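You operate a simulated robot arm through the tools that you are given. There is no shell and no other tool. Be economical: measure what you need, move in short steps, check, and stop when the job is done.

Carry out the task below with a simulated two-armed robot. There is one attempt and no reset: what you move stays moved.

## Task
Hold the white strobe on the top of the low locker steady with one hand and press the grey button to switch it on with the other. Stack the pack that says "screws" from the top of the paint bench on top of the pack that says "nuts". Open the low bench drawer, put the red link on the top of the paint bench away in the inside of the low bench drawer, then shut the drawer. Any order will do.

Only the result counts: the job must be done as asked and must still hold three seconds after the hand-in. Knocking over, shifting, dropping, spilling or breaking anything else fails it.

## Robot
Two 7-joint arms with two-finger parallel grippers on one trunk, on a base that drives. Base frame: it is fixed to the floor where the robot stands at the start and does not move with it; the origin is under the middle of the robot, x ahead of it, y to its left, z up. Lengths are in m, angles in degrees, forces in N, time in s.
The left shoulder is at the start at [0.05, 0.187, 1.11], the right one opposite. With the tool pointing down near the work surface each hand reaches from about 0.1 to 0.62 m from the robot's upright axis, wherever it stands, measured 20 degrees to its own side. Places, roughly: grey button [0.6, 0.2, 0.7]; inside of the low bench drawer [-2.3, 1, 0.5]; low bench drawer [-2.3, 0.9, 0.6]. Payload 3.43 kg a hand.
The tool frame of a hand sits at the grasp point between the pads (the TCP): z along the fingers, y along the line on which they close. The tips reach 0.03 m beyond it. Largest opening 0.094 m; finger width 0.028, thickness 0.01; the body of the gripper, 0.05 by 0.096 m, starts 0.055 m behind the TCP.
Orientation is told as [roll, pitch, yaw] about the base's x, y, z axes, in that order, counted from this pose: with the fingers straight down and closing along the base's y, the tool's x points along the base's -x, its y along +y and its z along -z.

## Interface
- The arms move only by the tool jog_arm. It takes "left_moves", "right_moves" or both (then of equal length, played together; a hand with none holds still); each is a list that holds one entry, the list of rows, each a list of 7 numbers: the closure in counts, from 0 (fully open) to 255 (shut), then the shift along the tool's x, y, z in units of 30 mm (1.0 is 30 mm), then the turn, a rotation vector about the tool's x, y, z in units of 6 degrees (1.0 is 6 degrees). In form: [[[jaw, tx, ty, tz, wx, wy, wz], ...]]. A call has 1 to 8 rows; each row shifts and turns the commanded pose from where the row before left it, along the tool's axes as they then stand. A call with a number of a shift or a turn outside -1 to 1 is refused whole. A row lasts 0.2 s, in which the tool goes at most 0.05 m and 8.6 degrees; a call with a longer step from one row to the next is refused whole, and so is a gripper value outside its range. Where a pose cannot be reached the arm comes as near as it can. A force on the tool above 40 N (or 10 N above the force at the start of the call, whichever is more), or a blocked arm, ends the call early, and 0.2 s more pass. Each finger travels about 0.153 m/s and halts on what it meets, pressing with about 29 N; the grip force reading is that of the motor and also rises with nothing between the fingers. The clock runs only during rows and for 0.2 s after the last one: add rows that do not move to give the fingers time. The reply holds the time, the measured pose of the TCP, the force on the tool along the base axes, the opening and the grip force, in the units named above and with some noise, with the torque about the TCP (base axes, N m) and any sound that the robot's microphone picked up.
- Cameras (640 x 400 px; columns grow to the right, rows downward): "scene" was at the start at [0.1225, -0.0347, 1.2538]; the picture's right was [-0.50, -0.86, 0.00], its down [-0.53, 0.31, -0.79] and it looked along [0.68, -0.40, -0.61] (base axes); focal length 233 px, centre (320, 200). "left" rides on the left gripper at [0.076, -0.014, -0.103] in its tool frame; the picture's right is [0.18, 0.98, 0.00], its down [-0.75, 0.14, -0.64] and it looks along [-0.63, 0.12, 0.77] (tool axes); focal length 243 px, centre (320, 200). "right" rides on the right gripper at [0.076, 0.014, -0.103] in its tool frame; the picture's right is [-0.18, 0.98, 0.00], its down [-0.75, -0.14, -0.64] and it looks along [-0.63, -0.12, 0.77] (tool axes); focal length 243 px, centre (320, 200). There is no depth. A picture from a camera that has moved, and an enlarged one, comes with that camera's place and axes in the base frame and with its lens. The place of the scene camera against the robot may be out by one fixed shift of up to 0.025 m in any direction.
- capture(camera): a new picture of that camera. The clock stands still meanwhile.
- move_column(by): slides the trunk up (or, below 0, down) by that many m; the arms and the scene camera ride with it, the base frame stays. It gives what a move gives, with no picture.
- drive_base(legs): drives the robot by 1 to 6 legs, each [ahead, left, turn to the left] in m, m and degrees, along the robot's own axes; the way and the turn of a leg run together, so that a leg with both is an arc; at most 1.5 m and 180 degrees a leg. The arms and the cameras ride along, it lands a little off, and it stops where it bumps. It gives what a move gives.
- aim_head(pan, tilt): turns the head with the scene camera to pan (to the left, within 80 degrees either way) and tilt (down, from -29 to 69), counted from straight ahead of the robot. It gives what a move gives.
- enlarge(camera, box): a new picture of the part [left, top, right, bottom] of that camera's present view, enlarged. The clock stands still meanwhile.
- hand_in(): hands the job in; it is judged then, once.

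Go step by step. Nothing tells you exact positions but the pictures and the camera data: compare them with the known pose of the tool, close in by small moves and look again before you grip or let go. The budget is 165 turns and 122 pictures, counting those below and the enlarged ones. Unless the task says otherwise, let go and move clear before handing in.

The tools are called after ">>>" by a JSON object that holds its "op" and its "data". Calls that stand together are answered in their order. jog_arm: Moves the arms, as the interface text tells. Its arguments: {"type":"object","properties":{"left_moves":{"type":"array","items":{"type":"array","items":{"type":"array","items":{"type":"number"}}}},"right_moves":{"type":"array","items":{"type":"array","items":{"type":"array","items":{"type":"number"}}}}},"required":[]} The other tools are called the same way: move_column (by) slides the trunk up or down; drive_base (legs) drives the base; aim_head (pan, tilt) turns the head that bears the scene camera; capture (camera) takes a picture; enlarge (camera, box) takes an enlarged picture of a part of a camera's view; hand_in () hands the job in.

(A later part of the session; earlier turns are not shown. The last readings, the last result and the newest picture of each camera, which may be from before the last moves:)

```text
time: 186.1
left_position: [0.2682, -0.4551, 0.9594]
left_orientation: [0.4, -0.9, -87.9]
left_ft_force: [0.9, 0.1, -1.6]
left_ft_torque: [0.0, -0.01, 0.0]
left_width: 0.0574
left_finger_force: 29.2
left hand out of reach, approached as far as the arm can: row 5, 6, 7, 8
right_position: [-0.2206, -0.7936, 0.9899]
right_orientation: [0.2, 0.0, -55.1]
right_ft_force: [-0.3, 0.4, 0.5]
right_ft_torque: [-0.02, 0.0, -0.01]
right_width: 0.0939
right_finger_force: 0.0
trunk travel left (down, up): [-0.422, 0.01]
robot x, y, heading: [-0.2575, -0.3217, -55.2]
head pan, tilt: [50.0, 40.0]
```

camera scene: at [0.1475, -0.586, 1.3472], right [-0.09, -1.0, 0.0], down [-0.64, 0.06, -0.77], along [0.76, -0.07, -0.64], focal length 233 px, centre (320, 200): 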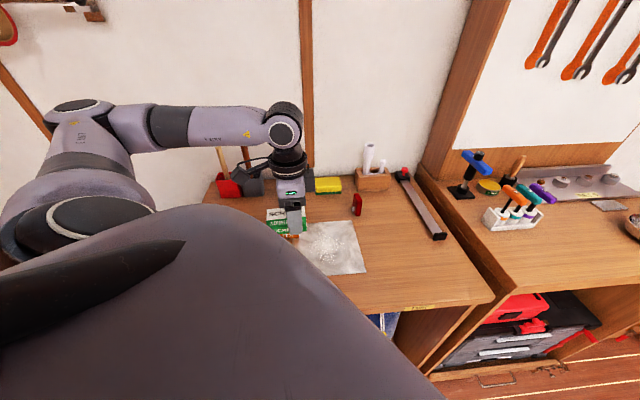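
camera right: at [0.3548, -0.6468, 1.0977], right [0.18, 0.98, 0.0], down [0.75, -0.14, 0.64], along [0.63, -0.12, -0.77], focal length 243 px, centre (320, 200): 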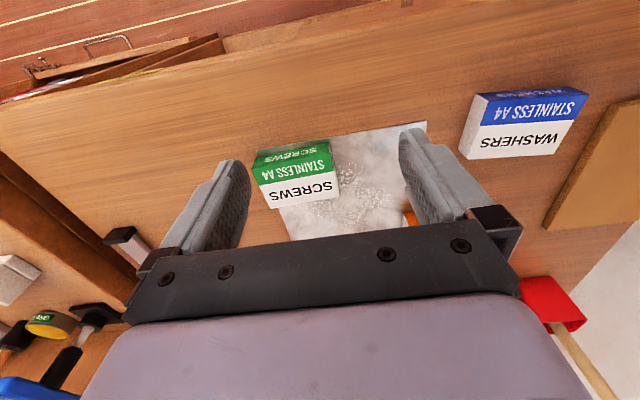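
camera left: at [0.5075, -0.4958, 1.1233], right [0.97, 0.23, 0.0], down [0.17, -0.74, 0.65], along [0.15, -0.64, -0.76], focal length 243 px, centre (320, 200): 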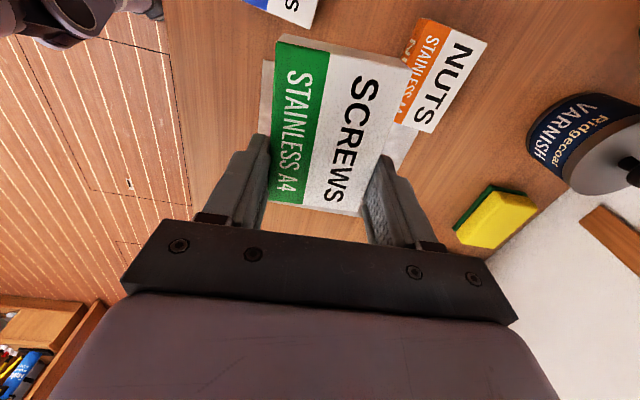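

Reach at that yaw is limited, and the pack doesn't need matching rotation. I'll stack it centred but turned to the arm's natural yaw of -45°.

>>> {"op": "jog_arm", "data": {"left_moves": [[[200, 0, 0, 0, 0, 0, -0.9], [200, 0, 0, 0, 0, 0, -0.9], [200, 0, 0, 0, 0, 0, -0.9], [200, 0, 0, 0, 0, 0, -0.9], [200, 0, 0, 0, 0, 0, -0.9], [200, 0, 0, 0, 0, 0, -0.9], [200, 0, 0, 0, 0, 0, -0.9], [200, 0, 0, 0, 0, 0, -0.9]]]}}

>>> {"op": "drive_base", "data": {"legs": [[0.064, -0.045, 0]]}}

>>> {"op": "jog_arm", "data": {"left_moves": [[[200, -0.62, 0.36, 0, 0, 0, 0], [200, -0.62, 0.36, 0, 0, 0, 0], [200, -0.62, 0.36, 0, 0, 0, 0], [200, 0, 0, 0, 0, 0, 0]]]}}

```text
time: 187.9
left_position: [0.2691, -0.4563, 0.96]
left_orientation: [-0.4, -0.7, -44.7]
left_ft_force: [-0.1, 0.9, -1.5]
left_ft_torque: [-0.02, -0.02, 0.03]
left_width: 0.0573
left_finger_force: 29.2
right_position: [-0.2204, -0.7936, 0.9904]
right_orientation: [0.0, 0.0, -55.3]
right_ft_force: [-0.2, 0.6, 0.6]
right_ft_torque: [0.03, 0.01, 0.0]
right_width: 0.0942
right_finger_force: 0.1
trunk travel left (down, up): [-0.422, 0.01]
robot x, y, heading: [-0.2545, -0.3223, -55.2]
head pan, tilt: [50.0, 40.0]
```

```text
time: 188.9
left_position: [0.2704, -0.536, 0.9597]
left_orientation: [-0.4, -0.8, -44.8]
left_ft_force: [-0.4, -0.3, -1.4]
left_ft_torque: [-0.02, -0.02, 0.03]
left_width: 0.0573
left_finger_force: 29.4
right_position: [-0.2203, -0.8745, 0.9875]
right_orientation: [0.1, 0.1, -55.2]
right_ft_force: [-0.4, -0.2, -0.8]
right_ft_torque: [0.01, -0.06, 0.02]
right_width: 0.094
right_finger_force: 0.0
trunk travel left (down, up): [-0.422, 0.01]
robot x, y, heading: [-0.2563, -0.4006, -55.1]
head pan, tilt: [50.0, 40.0]
```

```text
time: 189.9
left_position: [0.3332, -0.5514, 0.9601]
left_orientation: [-0.4, -0.9, -44.8]
left_ft_force: [-0.8, -0.4, -1.6]
left_ft_torque: [0.0, -0.01, 0.0]
left_width: 0.0574
left_finger_force: 29.2
right_position: [-0.2206, -0.8715, 0.9897]
right_orientation: [-0.1, -0.1, -55.1]
right_ft_force: [-0.6, 0.5, -0.1]
right_ft_torque: [0.0, -0.01, -0.02]
right_width: 0.0938
right_finger_force: 0.1
trunk travel left (down, up): [-0.422, 0.01]
robot x, y, heading: [-0.2574, -0.402, -55.1]
head pan, tilt: [50.0, 40.0]
```

Reached. Drive forward to bring the pack over the nuts, then look.

>>> {"op": "drive_base", "data": {"legs": [[0.172, 0.246, 0]]}}

>>> {"op": "capture", "data": {"camera": "left"}}

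>>> {"op": "capture", "data": {"camera": "scene"}}

```text
time: 192.0
left_position: [0.6276, -0.5582, 0.9611]
left_orientation: [-0.3, -0.7, -45.5]
left_ft_force: [-0.1, 0.4, -1.4]
left_ft_torque: [0.01, 0.0, 0.01]
left_width: 0.0573
left_finger_force: 29.4
right_position: [0.073, -0.8747, 0.9889]
right_orientation: [-0.1, 0.0, -55.5]
right_ft_force: [0.3, 0.3, 0.0]
right_ft_torque: [-0.03, -0.02, 0.01]
right_width: 0.094
right_finger_force: 0.1
trunk travel left (down, up): [-0.422, 0.01]
robot x, y, heading: [0.0396, -0.4015, -55.7]
head pan, tilt: [50.0, 40.0]
```

```text
20 pictures are left
camera left: at [0.5634, -0.5116, 1.0622], right [0.57, 0.82, -0.01], down [0.63, -0.43, 0.65], along [0.53, -0.38, -0.76], focal length 243 px, centre (320, 200)
```

left: 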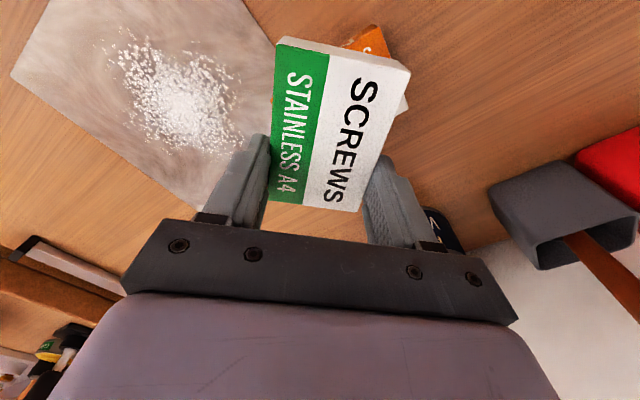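

```text
19 pictures are left
camera scene: at [0.1494, -0.4497, 1.3471], right [-0.1, -1.0, 0.0], down [-0.64, 0.06, -0.77], along [0.76, -0.08, -0.64], focal length 233 px, centre (320, 200)
```

scene: 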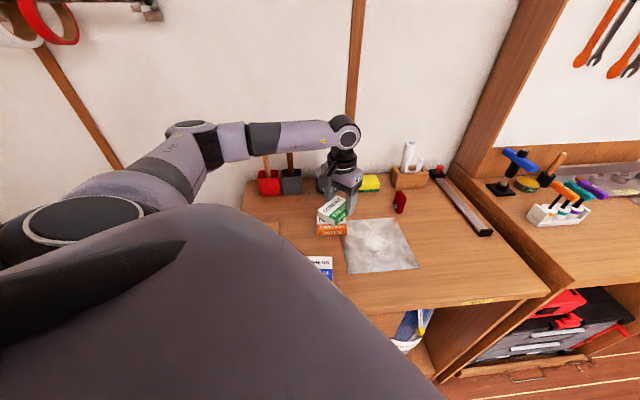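

>>> {"op": "jog_arm", "data": {"left_moves": [[[200, -0.16, 0.4, 0, 0, 0, 0], [200, 0, 0, 0, 0, 0, 0]]]}}

>>> {"op": "move_column", "data": {"by": -0.029}}

>>> {"op": "enlarge", "data": {"camera": "scene", "box": [280, 160, 400, 260]}}

```text
time: 192.6
left_position: [0.6406, -0.5522, 0.9606]
left_orientation: [-0.4, -0.7, -45.4]
left_ft_force: [-0.2, 0.0, -1.8]
left_ft_torque: [-0.03, -0.01, -0.01]
left_width: 0.0574
left_finger_force: 28.5
right_position: [0.0718, -0.8732, 0.9896]
right_orientation: [0.1, 0.0, -55.6]
right_ft_force: [0.3, 0.4, -0.1]
right_ft_torque: [0.0, -0.02, -0.02]
right_width: 0.0939
right_finger_force: 0.2
trunk travel left (down, up): [-0.422, 0.01]
robot x, y, heading: [0.0411, -0.4023, -55.9]
head pan, tilt: [50.0, 40.0]
```

```text
time: 193.3
left_position: [0.6408, -0.5527, 0.9297]
left_orientation: [-0.4, -0.9, -45.4]
left_ft_force: [-0.5, -0.6, -0.6]
left_ft_torque: [-0.01, 0.01, -0.01]
left_width: 0.0574
left_finger_force: 29.0
right_position: [0.0724, -0.8742, 0.9592]
right_orientation: [0.1, 0.0, -55.6]
right_ft_force: [0.3, 0.7, 0.3]
right_ft_torque: [0.0, 0.03, 0.03]
right_width: 0.0944
right_finger_force: 0.0
trunk travel left (down, up): [-0.393, 0.039]
robot x, y, heading: [0.0493, -0.4035, -55.7]
head pan, tilt: [50.0, 40.0]
```

```text
4.00 times, centred on (340, 210) of scene
camera zoom: at [0.1487, -0.4496, 1.3181], right [-0.1, -1.0, 0.0], down [-0.64, 0.06, -0.77], along [0.76, -0.08, -0.64], focal length 932 px, centre (240, 160)
```

zoom: 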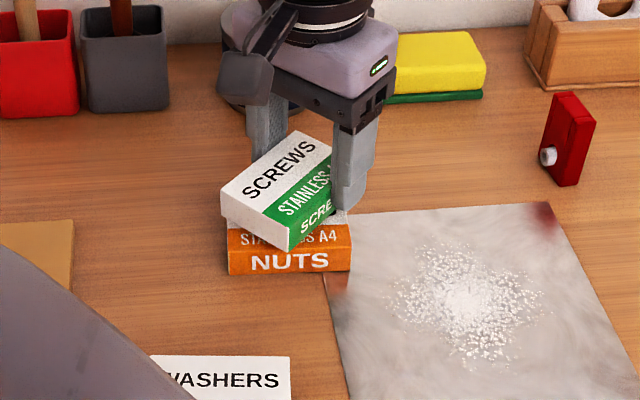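

>>> {"op": "jog_arm", "data": {"left_moves": [[[200, 0, -0.12, 0.08, 0, 0, 0], [200, 0, 0, 0, 0, 0, 0]]]}}

```text
time: 193.9
left_position: [0.6386, -0.5537, 0.9288]
left_orientation: [-0.4, -0.9, -45.4]
left_ft_force: [0.3, -1.1, -1.2]
left_ft_torque: [-0.01, -0.04, 0.0]
left_width: 0.0575
left_finger_force: 29.0
right_position: [0.0717, -0.8737, 0.9598]
right_orientation: [-0.1, 0.1, -55.6]
right_ft_force: [-0.4, 0.1, 0.3]
right_ft_torque: [0.0, 0.0, -0.02]
right_width: 0.0939
right_finger_force: 0.1
trunk travel left (down, up): [-0.393, 0.039]
robot x, y, heading: [0.0431, -0.3979, -55.7]
head pan, tilt: [50.0, 40.0]
```

>>> {"op": "move_column", "data": {"by": -0.005}}

```text
time: 194.5
left_position: [0.6382, -0.5541, 0.9237]
left_orientation: [-0.4, -0.9, -45.4]
left_ft_force: [0.3, -0.4, -2.3]
left_ft_torque: [-0.01, -0.04, -0.01]
left_width: 0.0576
left_finger_force: 29.1
right_position: [0.0724, -0.8736, 0.9547]
right_orientation: [-0.1, 0.0, -55.6]
right_ft_force: [-0.8, 0.3, 0.1]
right_ft_torque: [-0.03, 0.03, -0.01]
right_width: 0.0938
right_finger_force: 0.1
trunk travel left (down, up): [-0.388, 0.044]
robot x, y, heading: [0.0453, -0.3989, -55.9]
head pan, tilt: [50.0, 40.0]
```

>>> {"op": "move_column", "data": {"by": -0.004}}

```text
time: 195.0
left_position: [0.6381, -0.5558, 0.9205]
left_orientation: [-0.3, -0.9, -45.4]
left_ft_force: [0.7, -1.2, -0.5]
left_ft_torque: [-0.06, -0.06, -0.02]
left_width: 0.0573
left_finger_force: 29.1
right_position: [0.0712, -0.8737, 0.9504]
right_orientation: [0.1, -0.1, -55.7]
right_ft_force: [-0.2, 0.4, -1.1]
right_ft_torque: [-0.03, 0.01, 0.0]
right_width: 0.094
right_finger_force: 0.0
trunk travel left (down, up): [-0.384, 0.048]
robot x, y, heading: [0.0398, -0.4001, -55.8]
head pan, tilt: [50.0, 40.0]
```

>>> {"op": "move_column", "data": {"by": -0.003}}

>>> {"op": "enlarge", "data": {"camera": "scene", "box": [300, 180, 380, 240]}}

```text
time: 195.5
left_position: [0.6376, -0.5555, 0.9194]
left_orientation: [-0.4, -1.2, -45.3]
left_ft_force: [1.4, 2.1, 18.1]
left_ft_torque: [0.0, 0.18, -0.06]
left_width: 0.0574
left_finger_force: 29.2
right_position: [0.0712, -0.8729, 0.9498]
right_orientation: [0.1, 0.0, -55.7]
right_ft_force: [0.1, -0.4, -0.3]
right_ft_torque: [-0.02, 0.01, 0.01]
right_width: 0.0939
right_finger_force: 0.1
trunk travel left (down, up): [-0.381, 0.051]
robot x, y, heading: [0.0415, -0.4023, -55.7]
head pan, tilt: [50.0, 40.0]
```

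```text
6.67 times, centred on (340, 210) of scene
camera zoom: at [0.1471, -0.4489, 1.3067], right [-0.1, -1.0, 0.0], down [-0.64, 0.06, -0.77], along [0.76, -0.08, -0.64], focal length 1553 px, centre (187, 133)
```

zoom: 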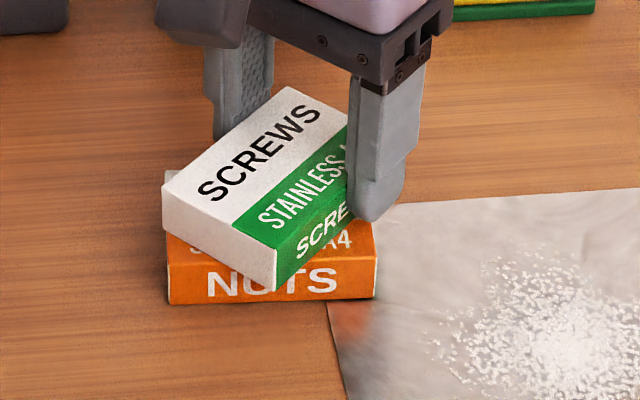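

Contact made. Ease 1 mm, open, and rise straight up.

>>> {"op": "move_column", "data": {"by": 0.001}}

>>> {"op": "jog_arm", "data": {"left_moves": [[[110, 0, 0, 0, 0, 0, 0], [90, 0, 0, 0, 0, 0, 0], [70, 0, 0, 0, 0, 0, 0], [40, 0, 0, 0, 0, 0, 0], [0, 0, 0, 0, 0, 0, 0], [0, 0, 0, 0, 0, 0, 0]]]}}

>>> {"op": "move_column", "data": {"by": 0.05}}

>>> {"op": "enlarge", "data": {"camera": "scene", "box": [290, 160, 450, 260]}}

```text
time: 196.0
left_position: [0.6368, -0.5554, 0.92]
left_orientation: [-0.4, -1.2, -45.4]
left_ft_force: [3.3, -0.2, 19.9]
left_ft_torque: [-0.08, 0.07, -0.03]
left_width: 0.0576
left_finger_force: 28.7
right_position: [0.0705, -0.8741, 0.9489]
right_orientation: [0.2, -0.1, -55.7]
right_ft_force: [-0.1, -1.0, 1.1]
right_ft_torque: [0.02, 0.01, 0.04]
right_width: 0.094
right_finger_force: 0.1
trunk travel left (down, up): [-0.382, 0.05]
robot x, y, heading: [0.0424, -0.4055, -55.6]
head pan, tilt: [50.0, 40.0]
```

```text
time: 197.4
left_position: [0.6378, -0.5545, 0.9186]
left_orientation: [-0.4, -0.9, -45.5]
left_ft_force: [0.0, -0.4, -0.1]
left_ft_torque: [0.03, 0.01, -0.01]
left_width: 0.094
left_finger_force: 0.1
right_position: [0.0723, -0.8748, 0.9492]
right_orientation: [0.2, 0.0, -55.6]
right_ft_force: [0.4, 0.9, 0.3]
right_ft_torque: [-0.01, 0.03, 0.01]
right_width: 0.0937
right_finger_force: 0.0
trunk travel left (down, up): [-0.382, 0.05]
robot x, y, heading: [0.0437, -0.4024, -55.5]
head pan, tilt: [50.0, 40.0]
```

```text
time: 198.3
left_position: [0.6377, -0.5553, 0.9669]
left_orientation: [-0.4, -0.8, -45.5]
left_ft_force: [-0.6, -0.2, -1.0]
left_ft_torque: [0.01, -0.02, -0.02]
left_width: 0.0944
left_finger_force: 0.0
right_position: [0.0716, -0.8735, 0.9975]
right_orientation: [-0.1, 0.0, -55.6]
right_ft_force: [0.0, -0.6, 0.2]
right_ft_torque: [-0.02, 0.02, -0.03]
right_width: 0.0941
right_finger_force: 0.0
trunk travel left (down, up): [-0.432, 0.0]
robot x, y, heading: [0.0399, -0.4018, -55.5]
head pan, tilt: [50.0, 40.0]
```

```text
4.00 times, centred on (370, 210) of scene
camera zoom: at [0.1488, -0.4498, 1.3568], right [-0.1, -1.0, 0.0], down [-0.64, 0.06, -0.77], along [0.76, -0.08, -0.64], focal length 932 px, centre (120, 160)
```

zoom: 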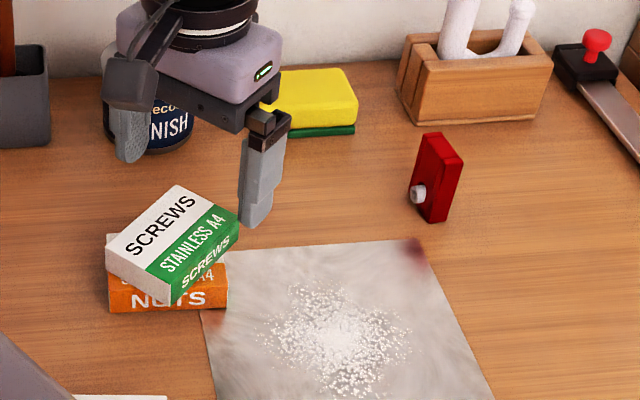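

The screws pack sits on the nuts pack. Next is the red link, a small red block with a white knob near (0.69, -0.76). I'll raise the hand, shift the base right and look with the hand camera.

>>> {"op": "jog_arm", "data": {"left_moves": [[[0, 0, 0, -1, 0, 0, 0], [0, 0, 0, -0.5, 0, 0, 0], [0, 0, 0, 0, 0, 0, 0]]]}}

>>> {"op": "drive_base", "data": {"legs": [[0.115, -0.08, 0]]}}

>>> {"op": "capture", "data": {"camera": "left"}}

```text
time: 199.1
left_position: [0.6395, -0.5539, 1.013]
left_orientation: [-0.4, -0.9, -45.5]
left_ft_force: [0.1, 0.5, 0.8]
left_ft_torque: [-0.01, -0.01, 0.0]
left_width: 0.0941
left_finger_force: 0.0
right_position: [0.0729, -0.8748, 0.9977]
right_orientation: [0.1, -0.1, -55.6]
right_ft_force: [0.4, 0.1, -0.8]
right_ft_torque: [0.03, -0.02, -0.01]
right_width: 0.0938
right_finger_force: 0.0
trunk travel left (down, up): [-0.432, 0.0]
robot x, y, heading: [0.0442, -0.4027, -55.8]
head pan, tilt: [50.0, 40.0]
```

```text
time: 200.4
left_position: [0.6362, -0.691, 1.0119]
left_orientation: [-0.4, -0.8, -45.2]
left_ft_force: [-0.2, -1.2, -0.1]
left_ft_torque: [0.01, 0.0, -0.03]
left_width: 0.094
left_finger_force: 0.0
right_position: [0.0717, -1.0131, 0.9986]
right_orientation: [0.1, 0.2, -55.4]
right_ft_force: [0.2, -0.2, -0.5]
right_ft_torque: [0.01, 0.0, 0.03]
right_width: 0.0938
right_finger_force: 0.1
trunk travel left (down, up): [-0.432, 0.0]
robot x, y, heading: [0.0382, -0.5438, -55.5]
head pan, tilt: [50.0, 40.0]
```

```text
15 pictures are left
camera left: at [0.5714, -0.6447, 1.1146], right [0.57, 0.82, -0.01], down [0.63, -0.43, 0.65], along [0.53, -0.38, -0.76], focal length 243 px, centre (320, 200)
```

left: 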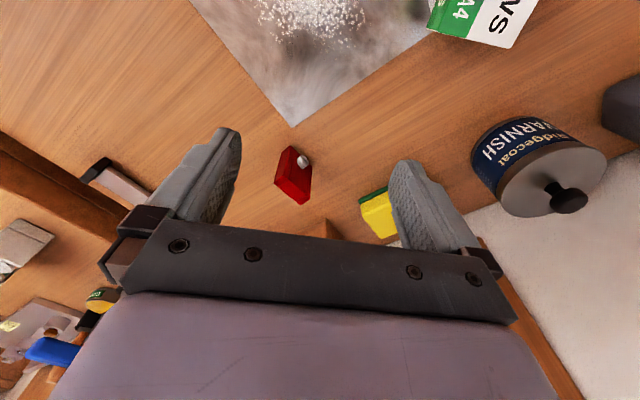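

>>> {"op": "enlarge", "data": {"camera": "left", "box": [255, 130, 351, 220]}}

```text
4.44 times, centred on (303, 175) of left
camera zoom: at [0.5714, -0.6447, 1.1146], right [0.57, 0.82, -0.01], down [0.63, -0.43, 0.65], along [0.53, -0.38, -0.76], focal length 1078 px, centre (396, 311)
```

zoom: 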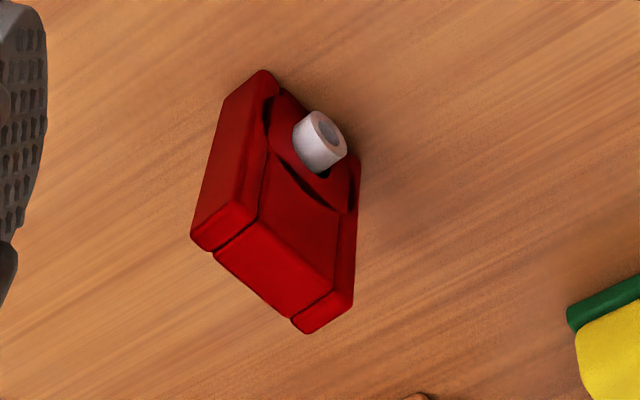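

The link is a standing red block about 0.035 (x) × 0.018 (y) × 0.06 tall, at (0.683, -0.759), with a knob on its +y face near x 0.672. I'll grip it at yaw 0 on its far part, clear of the knob. First I'll shift the base further right and turn the hand.

>>> {"op": "drive_base", "data": {"legs": [[0.149, -0.094, 0]]}}

>>> {"op": "jog_arm", "data": {"left_moves": [[[0, 0, 0, 0, 0, 0, -0.94], [0, 0, 0, 0, 0, 0, -0.94], [0, 0, 0, 0, 0, 0, -0.94], [0, 0, 0, 0, 0, 0, -0.94], [0, 0, 0, 0, 0, 0, -0.94], [0, 0, 0, 0, 0, 0, -0.94], [0, 0, 0, 0, 0, 0, -0.94], [0, 0, 0, 0, 0, 0, -0.94]]]}}

```text
time: 201.9
left_position: [0.645, -0.8656, 1.0131]
left_orientation: [-0.4, -0.9, -45.0]
left_ft_force: [0.2, -0.1, -0.9]
left_ft_torque: [0.0, -0.02, -0.01]
left_width: 0.0941
left_finger_force: 0.0
right_position: [0.0797, -1.1896, 0.9975]
right_orientation: [0.0, 0.1, -55.3]
right_ft_force: [-0.8, -1.1, 0.1]
right_ft_torque: [0.02, -0.03, 0.02]
right_width: 0.0938
right_finger_force: 0.0
trunk travel left (down, up): [-0.432, 0.0]
robot x, y, heading: [0.0516, -0.7157, -55.3]
head pan, tilt: [50.0, 40.0]
```

```text
time: 203.8
left_position: [0.6455, -0.8669, 1.012]
left_orientation: [-0.8, -0.2, 0.2]
left_ft_force: [0.3, 1.4, 0.5]
left_ft_torque: [0.02, -0.03, -0.01]
left_width: 0.0939
left_finger_force: 0.0
right_position: [0.0811, -1.1895, 0.9992]
right_orientation: [0.1, 0.0, -55.3]
right_ft_force: [0.0, 0.0, -0.3]
right_ft_torque: [0.06, -0.01, 0.0]
right_width: 0.0938
right_finger_force: 0.1
trunk travel left (down, up): [-0.432, 0.0]
robot x, y, heading: [0.0451, -0.7193, -55.4]
head pan, tilt: [50.0, 40.0]
```

>>> {"op": "jog_arm", "data": {"left_moves": [[[0, -0.12, 0.9, 0, 0, 0, 0], [0, -0.12, 0.9, 0, 0, 0, 0], [0, -0.12, 0.9, 0, 0, 0, 0], [0, -0.12, 0.9, 0, 0, 0, 0], [0, 0, 0, 0, 0, 0, 0]]]}}

>>> {"op": "capture", "data": {"camera": "left"}}

```text
time: 204.9
left_position: [0.6588, -0.7578, 1.0093]
left_orientation: [-0.9, -0.2, 0.1]
left_ft_force: [-0.6, 0.1, 0.4]
left_ft_torque: [0.02, -0.02, 0.0]
left_width: 0.0938
left_finger_force: 0.0
right_position: [0.081, -1.1893, 0.9986]
right_orientation: [0.2, 0.0, -55.3]
right_ft_force: [0.6, 0.8, 0.7]
right_ft_torque: [0.02, 0.01, 0.0]
right_width: 0.0939
right_finger_force: 0.1
trunk travel left (down, up): [-0.432, 0.0]
robot x, y, heading: [0.0473, -0.7171, -55.0]
head pan, tilt: [50.0, 40.0]
```

```text
13 pictures are left
camera left: at [0.5805, -0.7702, 1.113], right [-0.19, 0.98, -0.02], down [0.75, 0.15, 0.64], along [0.64, 0.11, -0.77], focal length 243 px, centre (320, 200)
```

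left: 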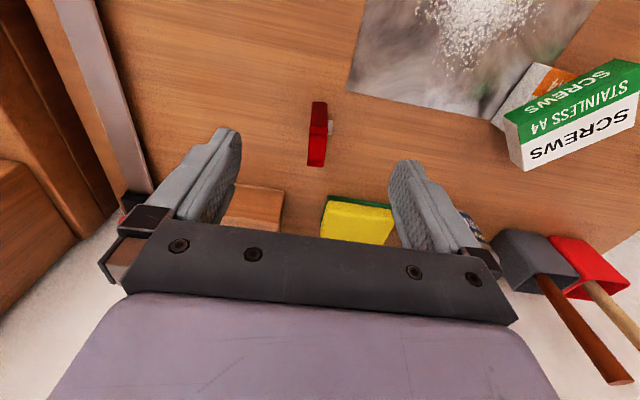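

>>> {"op": "jog_arm", "data": {"left_moves": [[[0, -0.6, 0.03, 0, 0, 0, 0], [0, -0.6, 0.03, 0, 0, 0, 0], [0, 0, 0, 0, 0, 0, 0]]]}}

>>> {"op": "move_column", "data": {"by": -0.07}}

>>> {"op": "capture", "data": {"camera": "left"}}

```text
time: 205.8
left_position: [0.6944, -0.7566, 1.0104]
left_orientation: [-0.9, -0.3, 0.2]
left_ft_force: [0.7, -1.1, -0.5]
left_ft_torque: [-0.02, 0.03, 0.02]
left_width: 0.0939
left_finger_force: 0.1
right_position: [0.081, -1.1872, 0.9985]
right_orientation: [0.1, 0.0, -55.4]
right_ft_force: [-0.7, 0.2, -0.6]
right_ft_torque: [0.01, -0.01, -0.03]
right_width: 0.094
right_finger_force: 0.0
trunk travel left (down, up): [-0.432, 0.0]
robot x, y, heading: [0.0468, -0.7186, -55.3]
head pan, tilt: [50.0, 40.0]
```

```text
time: 206.8
left_position: [0.6946, -0.7557, 0.9405]
left_orientation: [-0.9, -0.3, 0.1]
left_ft_force: [-0.3, 0.5, -0.9]
left_ft_torque: [0.01, -0.01, 0.01]
left_width: 0.0939
left_finger_force: 0.1
right_position: [0.0809, -1.1885, 0.9293]
right_orientation: [0.1, 0.0, -55.3]
right_ft_force: [-0.7, 0.5, -0.1]
right_ft_torque: [0.0, -0.01, -0.02]
right_width: 0.094
right_finger_force: 0.0
trunk travel left (down, up): [-0.362, 0.07]
robot x, y, heading: [0.049, -0.7187, -55.3]
head pan, tilt: [50.0, 40.0]
```

```text
12 pictures are left
camera left: at [0.6171, -0.7683, 1.0432], right [-0.19, 0.98, -0.02], down [0.75, 0.15, 0.64], along [0.64, 0.11, -0.76], focal length 243 px, centre (320, 200)
```

left: 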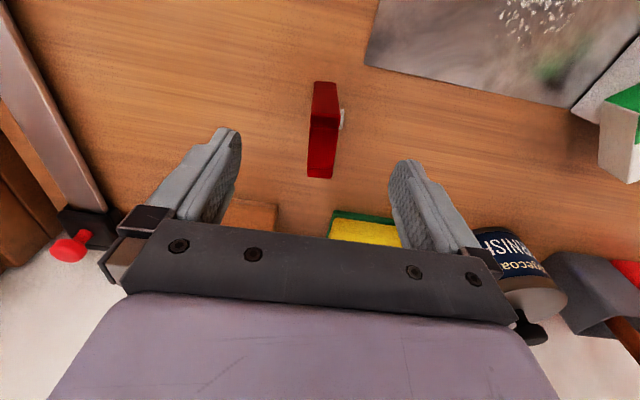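

Lined up. Descend and grip.

>>> {"op": "move_column", "data": {"by": -0.038}}

>>> {"op": "jog_arm", "data": {"left_moves": [[[120, 0, 0, 0, 0, 0, 0], [170, 0, 0, 0, 0, 0, 0], [190, 0, 0, 0, 0, 0, 0], [210, 0, 0, 0, 0, 0, 0], [255, 0, 0, 0, 0, 0, 0], [255, 0, 0, 0, 0, 0, 0]]]}}

>>> {"op": "move_column", "data": {"by": 0.1}}

>>> {"op": "capture", "data": {"camera": "left"}}

```text
time: 207.7
left_position: [0.695, -0.7558, 0.9019]
left_orientation: [-0.9, -0.3, 0.0]
left_ft_force: [0.7, 0.0, 0.0]
left_ft_torque: [0.04, -0.01, 0.03]
left_width: 0.0941
left_finger_force: 0.1
right_position: [0.0809, -1.1896, 0.8903]
right_orientation: [0.1, -0.1, -55.4]
right_ft_force: [0.2, 0.4, 0.2]
right_ft_torque: [0.01, 0.02, 0.0]
right_width: 0.094
right_finger_force: 0.0
trunk travel left (down, up): [-0.324, 0.108]
robot x, y, heading: [0.0447, -0.7167, -55.2]
head pan, tilt: [50.0, 40.0]
```

```text
time: 209.1
left_position: [0.6938, -0.7554, 0.9009]
left_orientation: [-0.9, -0.3, 0.1]
left_ft_force: [-0.5, -1.6, 0.3]
left_ft_torque: [-0.04, 0.06, 0.04]
left_width: 0.0195
left_finger_force: 28.8
right_position: [0.0808, -1.1893, 0.8909]
right_orientation: [0.0, 0.0, -55.2]
right_ft_force: [0.3, -0.5, 0.2]
right_ft_torque: [0.0, -0.03, 0.0]
right_width: 0.0941
right_finger_force: 0.0
trunk travel left (down, up): [-0.324, 0.108]
robot x, y, heading: [0.0509, -0.7151, -55.4]
head pan, tilt: [50.0, 40.0]
```

```text
time: 210.4
left_position: [0.6946, -0.7565, 1.0027]
left_orientation: [-0.8, -0.3, 0.1]
left_ft_force: [0.6, -0.5, -1.3]
left_ft_torque: [0.03, -0.01, 0.0]
left_width: 0.0197
left_finger_force: 29.0
right_position: [0.0815, -1.1885, 0.9914]
right_orientation: [0.0, 0.0, -55.3]
right_ft_force: [0.5, -0.1, -0.3]
right_ft_torque: [-0.03, -0.03, -0.01]
right_width: 0.0941
right_finger_force: 0.2
trunk travel left (down, up): [-0.424, 0.008]
robot x, y, heading: [0.0487, -0.7151, -55.4]
head pan, tilt: [50.0, 40.0]
```

```text
11 pictures are left
camera left: at [0.6174, -0.7685, 1.1049], right [-0.19, 0.98, -0.02], down [0.75, 0.15, 0.64], along [0.63, 0.11, -0.77], focal length 243 px, centre (320, 200)
```

left: 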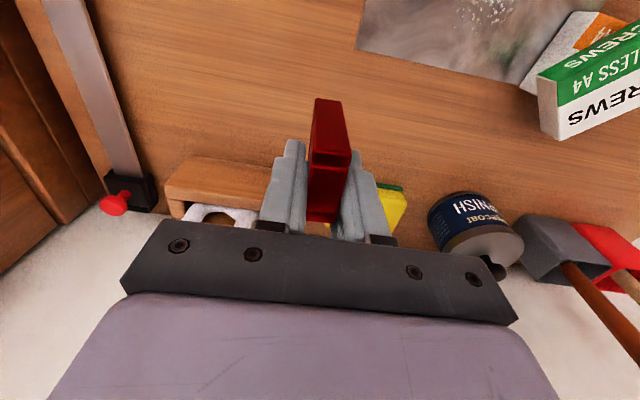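

The link is held. Now to the low bench drawer behind me: I'll back away, turn to face +y, and look that way.

>>> {"op": "drive_base", "data": {"legs": [[-0.33, -0.478, 0], [0, 0, 145]]}}

>>> {"op": "aim_head", "data": {"pan": 45, "tilt": 20}}

>>> {"op": "capture", "data": {"camera": "scene"}}

```text
time: 219.8
left_position: [-1.0577, -0.3218, 1.0013]
left_orientation: [-0.9, -0.2, 147.3]
left_ft_force: [0.1, -0.1, -1.0]
left_ft_torque: [0.01, -0.01, -0.02]
left_width: 0.0195
left_finger_force: 29.0
right_position: [-0.3077, -0.2908, 0.9908]
right_orientation: [0.0, 0.1, 91.9]
right_ft_force: [-0.5, 0.0, -0.6]
right_ft_torque: [-0.01, 0.01, 0.0]
right_width: 0.0939
right_finger_force: 0.1
trunk travel left (down, up): [-0.424, 0.008]
robot x, y, heading: [-0.5416, -0.7054, 92.0]
head pan, tilt: [50.0, 40.0]
```

```text
time: 220.6
left_position: [-1.057, -0.3232, 1.0014]
left_orientation: [-0.9, -0.3, 147.3]
left_ft_force: [0.2, 0.4, -0.5]
left_ft_torque: [0.04, 0.0, 0.0]
left_width: 0.0196
left_finger_force: 29.0
right_position: [-0.3072, -0.2902, 0.9908]
right_orientation: [0.1, 0.0, 91.8]
right_ft_force: [-0.3, 0.5, 0.5]
right_ft_torque: [-0.03, 0.02, -0.02]
right_width: 0.0943
right_finger_force: 0.1
trunk travel left (down, up): [-0.424, 0.008]
robot x, y, heading: [-0.5338, -0.7025, 92.0]
head pan, tilt: [45.0, 20.0]
```

```text
10 pictures are left
camera scene: at [-0.6159, -0.5741, 1.3801], right [0.68, 0.73, 0.0], down [0.25, -0.23, -0.94], along [-0.69, 0.64, -0.34], focal length 233 px, centre (320, 200)
```

scene: 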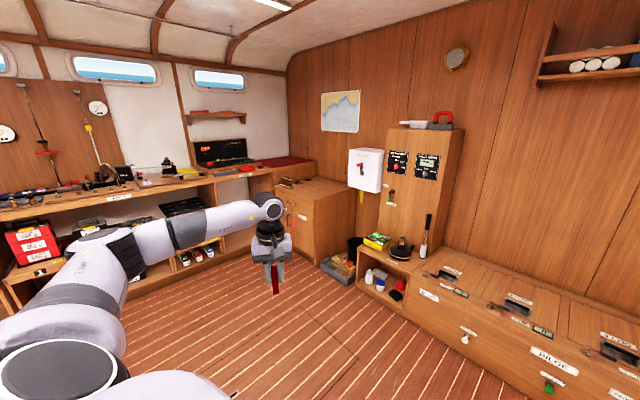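

The floor is free. The low bench is the cabinet in the far corner with its drawer facing -y. I'll tuck the left hand in and drive closer.

>>> {"op": "jog_arm", "data": {"left_moves": [[[255, 1, -0.65, 0, 0, 0, 0], [255, 1, -0.65, 0, 0, 0, 0], [255, 1, -0.65, 0, 0, 0, 0], [255, 1, -0.65, 0, 0, 0, 0], [255, 1, -0.65, 0, 0, 0, 0], [255, 1, -0.65, 0, 0, 0, 0], [255, 1, -0.65, 0, 0, 0, 0], [255, 1, -0.65, 0, 0, 0, 0]]]}}

>>> {"op": "drive_base", "data": {"legs": [[0.75, 0.7, 0], [0, 0.7, 33]]}}

>>> {"op": "aim_head", "data": {"pan": -10, "tilt": 38}}

>>> {"op": "capture", "data": {"camera": "scene"}}

```text
time: 222.4
left_position: [-0.7714, -0.3192, 1.0031]
left_orientation: [-0.9, -0.4, 147.4]
left_ft_force: [-0.1, -0.7, -0.8]
left_ft_torque: [-0.02, 0.01, 0.03]
left_width: 0.0199
left_finger_force: 28.9
right_position: [-0.3083, -0.2914, 0.9914]
right_orientation: [0.1, 0.0, 91.9]
right_ft_force: [0.0, 0.3, -0.1]
right_ft_torque: [-0.01, 0.01, -0.01]
right_width: 0.0939
right_finger_force: 0.0
trunk travel left (down, up): [-0.424, 0.008]
robot x, y, heading: [-0.5338, -0.7091, 91.9]
head pan, tilt: [45.0, 20.0]
```

```text
time: 231.2
left_position: [-2.3207, -0.0058, 1.0034]
left_orientation: [-0.8, -0.2, -178.6]
left_ft_force: [0.0, -0.2, -1.5]
left_ft_torque: [-0.02, 0.02, 0.0]
left_width: 0.0197
left_finger_force: 28.3
right_position: [-1.9529, 0.278, 0.9906]
right_orientation: [0.1, -0.1, 125.9]
right_ft_force: [-0.4, -0.2, -0.1]
right_ft_torque: [0.0, -0.01, -0.05]
right_width: 0.0941
right_finger_force: 0.0
trunk travel left (down, up): [-0.424, 0.008]
robot x, y, heading: [-1.9116, -0.1927, 126.0]
head pan, tilt: [45.0, 20.0]
```

```text
time: 232.4
left_position: [-2.3222, -0.0067, 1.0043]
left_orientation: [-0.9, -0.4, -178.8]
left_ft_force: [-1.2, -0.1, -0.8]
left_ft_torque: [-0.01, 0.01, 0.01]
left_width: 0.0196
left_finger_force: 28.6
right_position: [-1.9537, 0.2771, 0.9906]
right_orientation: [0.1, 0.1, 125.9]
right_ft_force: [0.1, -0.5, -0.4]
right_ft_torque: [0.02, -0.02, -0.01]
right_width: 0.0941
right_finger_force: 0.1
trunk travel left (down, up): [-0.424, 0.008]
robot x, y, heading: [-1.9108, -0.1946, 126.0]
head pan, tilt: [-10.0, 38.0]
```

```text
9 pictures are left
camera scene: at [-1.9936, -0.0592, 1.3518], right [0.9, 0.44, 0.0], down [0.27, -0.55, -0.79], along [-0.34, 0.71, -0.62], focal length 233 px, centre (320, 200)
```

scene: 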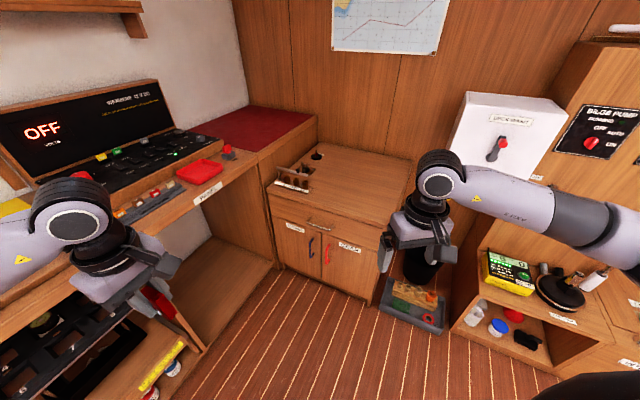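

I see the low bench cabinet: front plane at y ≈ 0.71, drawer with a horizontal bar handle near (-2.35, 0.68, 0.55). I'll drive in front of it.

>>> {"op": "drive_base", "data": {"legs": [[0.5, -0.068, 0], [0, 0, -11]]}}

>>> {"op": "jog_arm", "data": {"right_moves": [[[0, 0.5, 0.9, 0, 0, 0, -0.3], [0, 0.5, 0.9, 0, 0, 0, -0.5], [0, 0.5, 0.9, 0, 0, 0, -0.5], [0, 0.4, 0.9, 0, 0, 0, -0.7], [0, 0.2, 0.9, 0, 0, 0, -0.8], [0, 0, 0.9, 0, 0, 0, -1], [0, 0, 0.9, 0, 0, 0, -1], [0, 0, 0, 0, 0, 0, -1]]]}}

```text
time: 236.1
left_position: [-2.5187, 0.5132, 1.0038]
left_orientation: [-1.0, -0.2, 170.4]
left_ft_force: [0.0, 0.0, -1.4]
left_ft_torque: [-0.03, 0.03, 0.0]
left_width: 0.0194
left_finger_force: 28.6
right_position: [-2.1044, 0.72, 0.9903]
right_orientation: [0.0, -0.1, 115.1]
right_ft_force: [0.3, -0.1, 0.1]
right_ft_torque: [-0.01, -0.02, 0.02]
right_width: 0.0938
right_finger_force: 0.0
trunk travel left (down, up): [-0.424, 0.008]
robot x, y, heading: [-2.1537, 0.2511, 114.8]
head pan, tilt: [-10.0, 38.0]
```

```text
time: 237.9
left_position: [-2.5199, 0.5121, 1.0032]
left_orientation: [-1.0, -0.3, 170.6]
left_ft_force: [-0.1, -0.1, -0.9]
left_ft_torque: [-0.03, 0.05, 0.02]
left_width: 0.0197
left_finger_force: 28.7
right_position: [-2.2263, 0.5608, 0.9922]
right_orientation: [-0.1, 0.0, 150.1]
right_ft_force: [-0.5, -0.7, -0.5]
right_ft_torque: [-0.01, -0.02, -0.01]
right_width: 0.0939
right_finger_force: 0.1
trunk travel left (down, up): [-0.424, 0.008]
robot x, y, heading: [-2.1507, 0.2517, 115.0]
head pan, tilt: [-10.0, 38.0]
```

>>> {"op": "capture", "data": {"camera": "right"}}

```text
8 pictures are left
camera right: at [-2.168, 0.5096, 1.0942], right [-0.65, -0.76, 0.0], down [-0.58, 0.5, 0.64], along [-0.49, 0.42, -0.77], focal length 243 px, centre (320, 200)
```

right: 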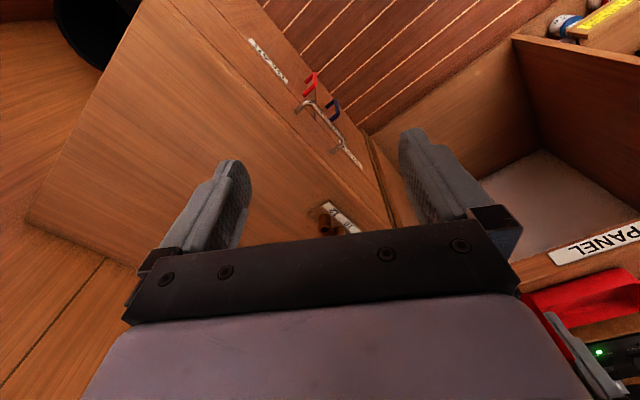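

The handle bar is at about x -2.41…-2.27, y ≈ 0.65, z ≈ 0.58, and the front plane at y 0.68. I'll bring the right hand above it, turned to yaw 180° so the fingers can straddle the bar.

>>> {"op": "jog_arm", "data": {"right_moves": [[[0, 0, 0, 0, 0, 0, -1], [0, 0, 0, 0, 0, 0, -1], [0, -0.9, 0, 0, 0, 0, -1], [0, -0.9, -0.2, 0, 0, 0, -1], [0, -0.9, -0.4, 0, 0, 0, -1], [0, -0.9, -0.5, 0, 0, 0, 0], [0, 0, 0, 0, 0, 0, 0]]]}}

```text
time: 239.5
left_position: [-2.5196, 0.5121, 1.0044]
left_orientation: [-0.9, -0.3, 170.5]
left_ft_force: [0.7, 1.1, -1.0]
left_ft_torque: [-0.02, 0.03, 0.01]
left_width: 0.0196
left_finger_force: 28.9
right_position: [-2.3321, 0.6082, 0.9904]
right_orientation: [0.0, -0.1, 179.9]
right_ft_force: [0.4, 0.5, -0.6]
right_ft_torque: [0.03, -0.01, 0.01]
right_width: 0.0939
right_finger_force: 0.0
trunk travel left (down, up): [-0.424, 0.008]
robot x, y, heading: [-2.1501, 0.2499, 115.1]
head pan, tilt: [-10.0, 38.0]
```

Yaw 180° reached. I'll set a narrow finger opening, lower the trunk a little, and jog the right hand down in front of the handle.

>>> {"op": "move_column", "data": {"by": -0.1}}

>>> {"op": "jog_arm", "data": {"right_moves": [[[186, 0, 0, 1, 0, 0, 0], [186, 0, 0.3, 1, 0, 0, 0], [186, 0, 0.3, 1, 0, 0, 0], [186, 0, 0.3, 1, 0, 0, 0], [186, 0, 0, 1, 0, 0, 0], [186, 0, 0, 1, 0, 0, 0], [186, 0, 0, 0.5, 0, 0, 0], [186, 0, 0, 0, 0, 0, 0]]]}}

```text
time: 240.8
left_position: [-2.5195, 0.5113, 0.9045]
left_orientation: [-0.8, -0.4, 170.6]
left_ft_force: [0.7, -0.1, -1.2]
left_ft_torque: [0.01, -0.03, 0.0]
left_width: 0.0198
left_finger_force: 29.0
right_position: [-2.3325, 0.6078, 0.8912]
right_orientation: [0.0, -0.1, 179.9]
right_ft_force: [0.6, -0.5, 0.0]
right_ft_torque: [-0.01, 0.04, -0.05]
right_width: 0.0942
right_finger_force: 0.1
trunk travel left (down, up): [-0.324, 0.108]
robot x, y, heading: [-2.1533, 0.2525, 114.7]
head pan, tilt: [-10.0, 38.0]
```

```text
time: 242.6
left_position: [-2.5192, 0.5121, 0.9043]
left_orientation: [-1.0, -0.3, 170.5]
left_ft_force: [0.5, 0.0, -1.3]
left_ft_torque: [-0.02, 0.01, -0.02]
left_width: 0.0197
left_finger_force: 29.0
right_position: [-2.33, 0.5798, 0.6947]
right_orientation: [0.1, 0.0, 179.9]
right_ft_force: [0.5, 0.7, -0.3]
right_ft_torque: [0.03, 0.03, 0.01]
right_width: 0.0256
right_finger_force: 0.1
trunk travel left (down, up): [-0.324, 0.108]
robot x, y, heading: [-2.1475, 0.2473, 115.1]
head pan, tilt: [-10.0, 38.0]
```

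Good. The right camera now looks along the handle in profile, so I'll check it.

>>> {"op": "capture", "data": {"camera": "right"}}

```text
7 pictures are left
camera right: at [-2.2539, 0.5652, 0.7971], right [-0.18, -0.98, 0.0], down [-0.75, 0.14, 0.64], along [-0.63, 0.12, -0.77], focal length 243 px, centre (320, 200)
```

right: 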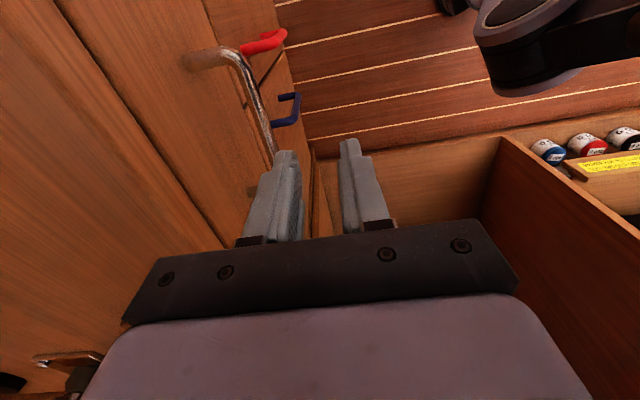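

The bar is at about y 0.64, z 0.575, with a ~4 cm gap behind it. I'll open to 4 cm, move forward over it, and lower with force watching.

>>> {"op": "jog_arm", "data": {"right_moves": [[[148, 0, -0.98, 0, 0, 0, 0], [148, 0, -0.98, 0, 0, 0, 0], [148, 0, 0, 0.5, 0, 0, 0], [148, 0, 0, 0.5, 0, 0, 0], [148, 0, 0, 0.5, 0, 0, 0], [148, 0, 0, 0, 0, 0, 0]]]}}

>>> {"op": "capture", "data": {"camera": "right"}}

```text
time: 244.0
left_position: [-2.5204, 0.5101, 0.9051]
left_orientation: [-1.0, -0.4, 170.5]
left_ft_force: [-0.4, -0.5, -1.3]
left_ft_torque: [-0.03, -0.02, -0.01]
left_width: 0.0197
left_finger_force: 28.9
right_position: [-2.331, 0.6372, 0.6813]
right_orientation: [0.0, -0.2, -179.8]
right_ft_force: [-8.9, -20.9, 8.6]
right_ft_torque: [0.64, -0.3, -0.07]
right_width: 0.0273
right_finger_force: 0.1
right hand out of reach, approached as far as the arm can: row 4, 5
trunk travel left (down, up): [-0.324, 0.108]
robot x, y, heading: [-2.1474, 0.2508, 115.2]
head pan, tilt: [-10.0, 38.0]
```

```text
6 pictures are left
camera right: at [-2.2554, 0.6217, 0.7836], right [-0.18, -0.98, 0.0], down [-0.75, 0.14, 0.64], along [-0.63, 0.12, -0.76], focal length 243 px, centre (320, 200)
```

right: 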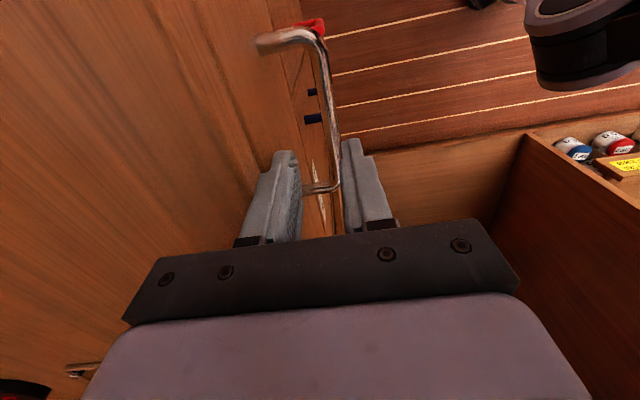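

The fingers straddle the bar, but the back finger touched the front (y ≈ 0.66). The bar is at y ≈ 0.63. I'll narrow the opening, shift back 5 mm, and lower.

>>> {"op": "jog_arm", "data": {"right_moves": [[[186, 0, 0.2, 0, 0, 0, 0], [186, 0, 0, 0, 0, 0, 0], [186, 0, 0, 0.5, 0, 0, 0], [186, 0, 0, 0.5, 0, 0, 0], [186, 0, 0, 0.5, 0, 0, 0], [186, 0, 0, 0.5, 0, 0, 0], [186, 0, 0, 0, 0, 0, 0]]]}}

```text
time: 245.6
left_position: [-2.5192, 0.5114, 0.9033]
left_orientation: [-1.0, -0.3, 170.5]
left_ft_force: [0.2, 0.2, -1.1]
left_ft_torque: [0.03, -0.01, -0.01]
left_width: 0.0195
left_finger_force: 29.3
right_position: [-2.3301, 0.635, 0.6645]
right_orientation: [-0.1, -0.1, 179.9]
right_ft_force: [-0.1, 0.4, 0.6]
right_ft_torque: [0.04, 0.01, 0.02]
right_width: 0.0254
right_finger_force: 0.2
right hand out of reach, approached as far as the arm can: row 4, 5, 6
trunk travel left (down, up): [-0.324, 0.108]
robot x, y, heading: [-2.1498, 0.2499, 115.0]
head pan, tilt: [-10.0, 38.0]
```

>>> {"op": "jog_arm", "data": {"right_moves": [[[186, 0, 0.12, -0.1, 0, 0, 0], [186, 0, 0, 0, 0, 0, 0]]]}}

>>> {"op": "move_column", "data": {"by": -0.075}}

```text
time: 246.2
left_position: [-2.5183, 0.5114, 0.904]
left_orientation: [-0.8, -0.3, 170.5]
left_ft_force: [-0.4, 0.2, -1.5]
left_ft_torque: [0.0, 0.0, -0.01]
left_width: 0.0195
left_finger_force: 28.4
right_position: [-2.331, 0.6295, 0.6673]
right_orientation: [0.2, 0.0, 179.9]
right_ft_force: [0.2, 0.1, 0.1]
right_ft_torque: [0.0, 0.03, -0.02]
right_width: 0.0255
right_finger_force: 0.0
trunk travel left (down, up): [-0.324, 0.108]
robot x, y, heading: [-2.1513, 0.2508, 114.9]
head pan, tilt: [-10.0, 38.0]
```

```text
time: 246.8
left_position: [-2.5184, 0.5114, 0.8767]
left_orientation: [-0.8, -0.3, 170.4]
left_ft_force: [-0.2, -0.7, -1.5]
left_ft_torque: [-0.02, -0.01, -0.02]
left_width: 0.0198
left_finger_force: 28.9
right_position: [-2.3312, 0.6305, 0.6448]
right_orientation: [-0.1, -0.1, 179.7]
right_ft_force: [2.1, -1.4, 7.6]
right_ft_torque: [0.37, -0.09, -0.13]
right_width: 0.0252
right_finger_force: 0.1
trunk travel left (down, up): [-0.297, 0.134]
robot x, y, heading: [-2.1515, 0.2486, 115.0]
head pan, tilt: [-10.0, 38.0]
stopped: the force on the tool passed its limit (the readings are from after the stop); the commanded pose is now the measured one
```

>>> {"op": "enlarge", "data": {"camera": "right", "box": [230, 20, 410, 220]}}

```text
2.00 times, centred on (320, 120) of right
camera zoom: at [-2.2557, 0.6147, 0.7479], right [-0.19, -0.98, 0.0], down [-0.75, 0.14, 0.64], along [-0.63, 0.12, -0.77], focal length 485 px, centre (320, 360)
```

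zoom: 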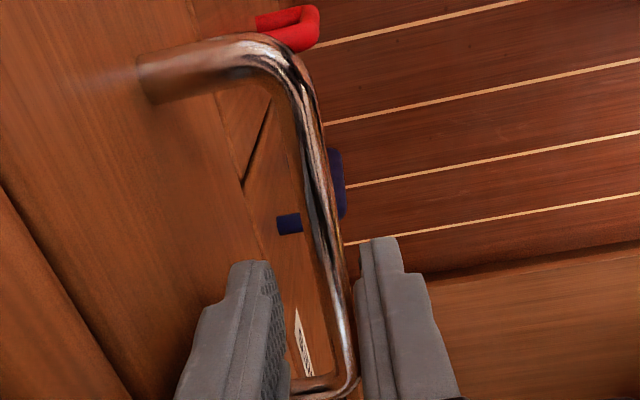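

The bar is between the fingers, slightly toward the front one. Shift 6 mm back and lower again.

>>> {"op": "jog_arm", "data": {"right_moves": [[[186, 0, 0, -0.15, 0, 0, 0], [186, 0, 0.2, 0, 0, 0, 0], [186, 0, 0, 0, 0, 0, 0]]]}}

>>> {"op": "move_column", "data": {"by": -0.06}}

```text
time: 247.6
left_position: [-2.5187, 0.5124, 0.8767]
left_orientation: [-0.8, -0.2, 170.6]
left_ft_force: [0.0, -0.4, -0.9]
left_ft_torque: [0.03, 0.01, -0.04]
left_width: 0.0198
left_finger_force: 28.9
right_position: [-2.3311, 0.6242, 0.649]
right_orientation: [0.0, 0.0, 179.9]
right_ft_force: [-0.5, -0.1, -0.1]
right_ft_torque: [-0.01, -0.01, -0.01]
right_width: 0.0257
right_finger_force: 0.0
trunk travel left (down, up): [-0.297, 0.134]
robot x, y, heading: [-2.1537, 0.2511, 115.1]
head pan, tilt: [-10.0, 38.0]
```

```text
time: 248.0
left_position: [-2.5181, 0.5121, 0.8686]
left_orientation: [-0.9, -0.3, 170.4]
left_ft_force: [0.3, 0.5, -0.8]
left_ft_torque: [-0.01, -0.02, 0.0]
left_width: 0.0195
left_finger_force: 29.4
right_position: [-2.3315, 0.6263, 0.6454]
right_orientation: [-0.3, 0.0, 179.5]
right_ft_force: [6.0, -5.0, 15.0]
right_ft_torque: [0.9, 0.27, -0.18]
right_width: 0.0255
right_finger_force: 0.1
trunk travel left (down, up): [-0.288, 0.144]
robot x, y, heading: [-2.1508, 0.2484, 114.8]
head pan, tilt: [-10.0, 38.0]
stopped: the force on the tool passed its limit (the readings are from after the stop); the commanded pose is now the measured one
```

The palm edge is hitting the cabinet top, so I'll lean the hand 30° with the fingers pointing in under it. Raise, lean, and approach again.

>>> {"op": "jog_arm", "data": {"right_moves": [[[186, 0, 0.3, -1, 0, 0, 0], [186, 0, 0, 0, 1, 0, 0], [186, 0, 0, 0, 1, 0, 0], [186, 0, 0, 0, 1, 0, 0], [186, 0, 0, 0, 1, 0, 0], [186, 0, 0, 0, 1, 0, 0], [186, 0, 0, 0, 0, 0, 0]]]}}

```text
time: 249.6
left_position: [-2.5189, 0.512, 0.8677]
left_orientation: [-0.9, -0.3, 170.4]
left_ft_force: [-0.5, -1.7, -2.0]
left_ft_torque: [-0.02, -0.03, 0.01]
left_width: 0.0198
left_finger_force: 29.1
right_position: [-2.3314, 0.6176, 0.673]
right_orientation: [-30.4, 0.1, 179.6]
right_ft_force: [0.2, 0.2, 0.4]
right_ft_torque: [0.0, -0.02, 0.02]
right_width: 0.0255
right_finger_force: 0.1
trunk travel left (down, up): [-0.288, 0.144]
robot x, y, heading: [-2.1515, 0.2487, 115.0]
head pan, tilt: [-10.0, 38.0]
```

>>> {"op": "move_column", "data": {"by": -0.066}}

>>> {"op": "enlarge", "data": {"camera": "right", "box": [230, 20, 410, 220]}}

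```text
time: 250.7
left_position: [-2.5279, 0.5192, 0.8413]
left_orientation: [-3.9, -4.6, 172.1]
left_ft_force: [-0.4, -0.7, -1.2]
left_ft_torque: [0.04, 0.02, 0.0]
left_width: 0.0193
left_finger_force: 28.8
right_position: [-2.3283, 0.6156, 0.6163]
right_orientation: [-30.3, -1.0, 179.6]
right_ft_force: [0.3, 0.2, -0.8]
right_ft_torque: [-0.03, -0.01, -0.04]
right_width: 0.0252
right_finger_force: 0.0
trunk travel left (down, up): [-0.222, 0.21]
robot x, y, heading: [-2.1513, 0.2539, 115.0]
head pan, tilt: [-10.0, 38.0]
```

```text
2.00 times, centred on (320, 120) of right
camera zoom: at [-2.2503, 0.5508, 0.6968], right [-0.2, -0.85, -0.49], down [-0.74, -0.2, 0.64], along [-0.64, 0.49, -0.59], focal length 485 px, centre (320, 360)
```

zoom: 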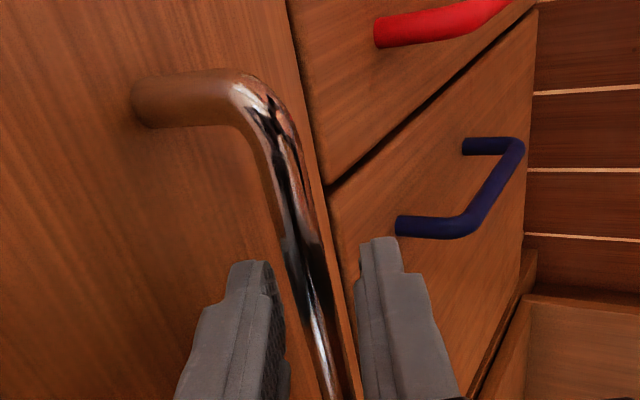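

The bar is between the right fingers. The left arm seems to have touched something while lowering, so I'll lift the left hand and pull it inward while closing the right fingers on the bar.

>>> {"op": "jog_arm", "data": {"left_moves": [[[255, 0.5, 0, -1, 0, 0, 0], [255, 0.7, 0, -1, 0, 0, 0], [255, 0.7, 0.3, -1, 0, 0, 0], [255, 0.7, 0.3, -0.5, 0, 0, 0], [255, 0, 0, 0, 0, 0, 0]]], "right_moves": [[[200, 0, 0, 0, 0, 0, 0], [220, 0, 0, 0, 0, 0, 0], [240, 0, 0, 0, 0, 0, 0], [255, 0, 0, 0, 0, 0, 0], [255, 0, 0, 0, 0, 0, 0]]]}}

>>> {"op": "aim_head", "data": {"pan": 15, "tilt": 38}}

>>> {"op": "capture", "data": {"camera": "scene"}}

```text
time: 251.9
left_position: [-2.4439, 0.4796, 0.9052]
left_orientation: [-0.9, -0.3, 170.4]
left_ft_force: [0.2, 0.2, -1.7]
left_ft_torque: [0.05, 0.0, 0.01]
left_width: 0.0197
left_finger_force: 28.5
right_position: [-2.3306, 0.6171, 0.6065]
right_orientation: [-30.3, 0.2, 179.4]
right_ft_force: [10.5, 3.1, 15.7]
right_ft_torque: [0.01, 0.23, -0.26]
right_width: 0.0122
right_finger_force: 45.0
trunk travel left (down, up): [-0.222, 0.21]
robot x, y, heading: [-2.1528, 0.2515, 115.1]
head pan, tilt: [-10.0, 38.0]
```

```text
time: 252.8
left_position: [-2.4452, 0.48, 0.9056]
left_orientation: [-0.9, -0.4, 170.5]
left_ft_force: [0.4, -0.3, -1.8]
left_ft_torque: [0.01, 0.02, 0.02]
left_width: 0.0196
left_finger_force: 28.8
right_position: [-2.3297, 0.6179, 0.6062]
right_orientation: [-30.3, 0.2, 179.4]
right_ft_force: [19.2, 1.8, 8.5]
right_ft_torque: [0.05, 0.23, -0.52]
right_width: 0.0118
right_finger_force: 45.1
trunk travel left (down, up): [-0.222, 0.21]
robot x, y, heading: [-2.1509, 0.2502, 114.9]
head pan, tilt: [15.0, 38.0]
```

```text
3 pictures are left
camera scene: at [-2.2397, 0.3786, 1.1501], right [0.77, 0.64, 0.0], down [0.39, -0.47, -0.79], along [-0.51, 0.6, -0.61], focal length 233 px, centre (320, 200)
```

scene: 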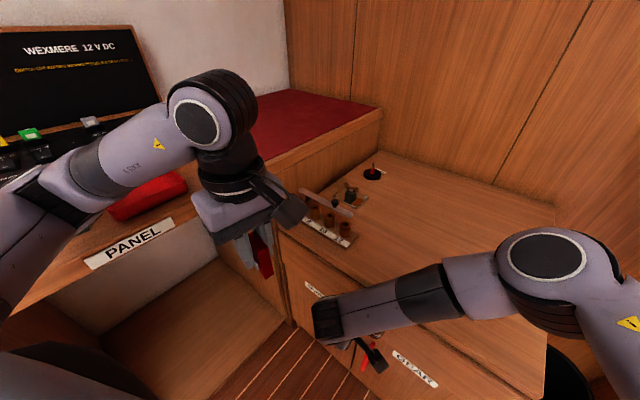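

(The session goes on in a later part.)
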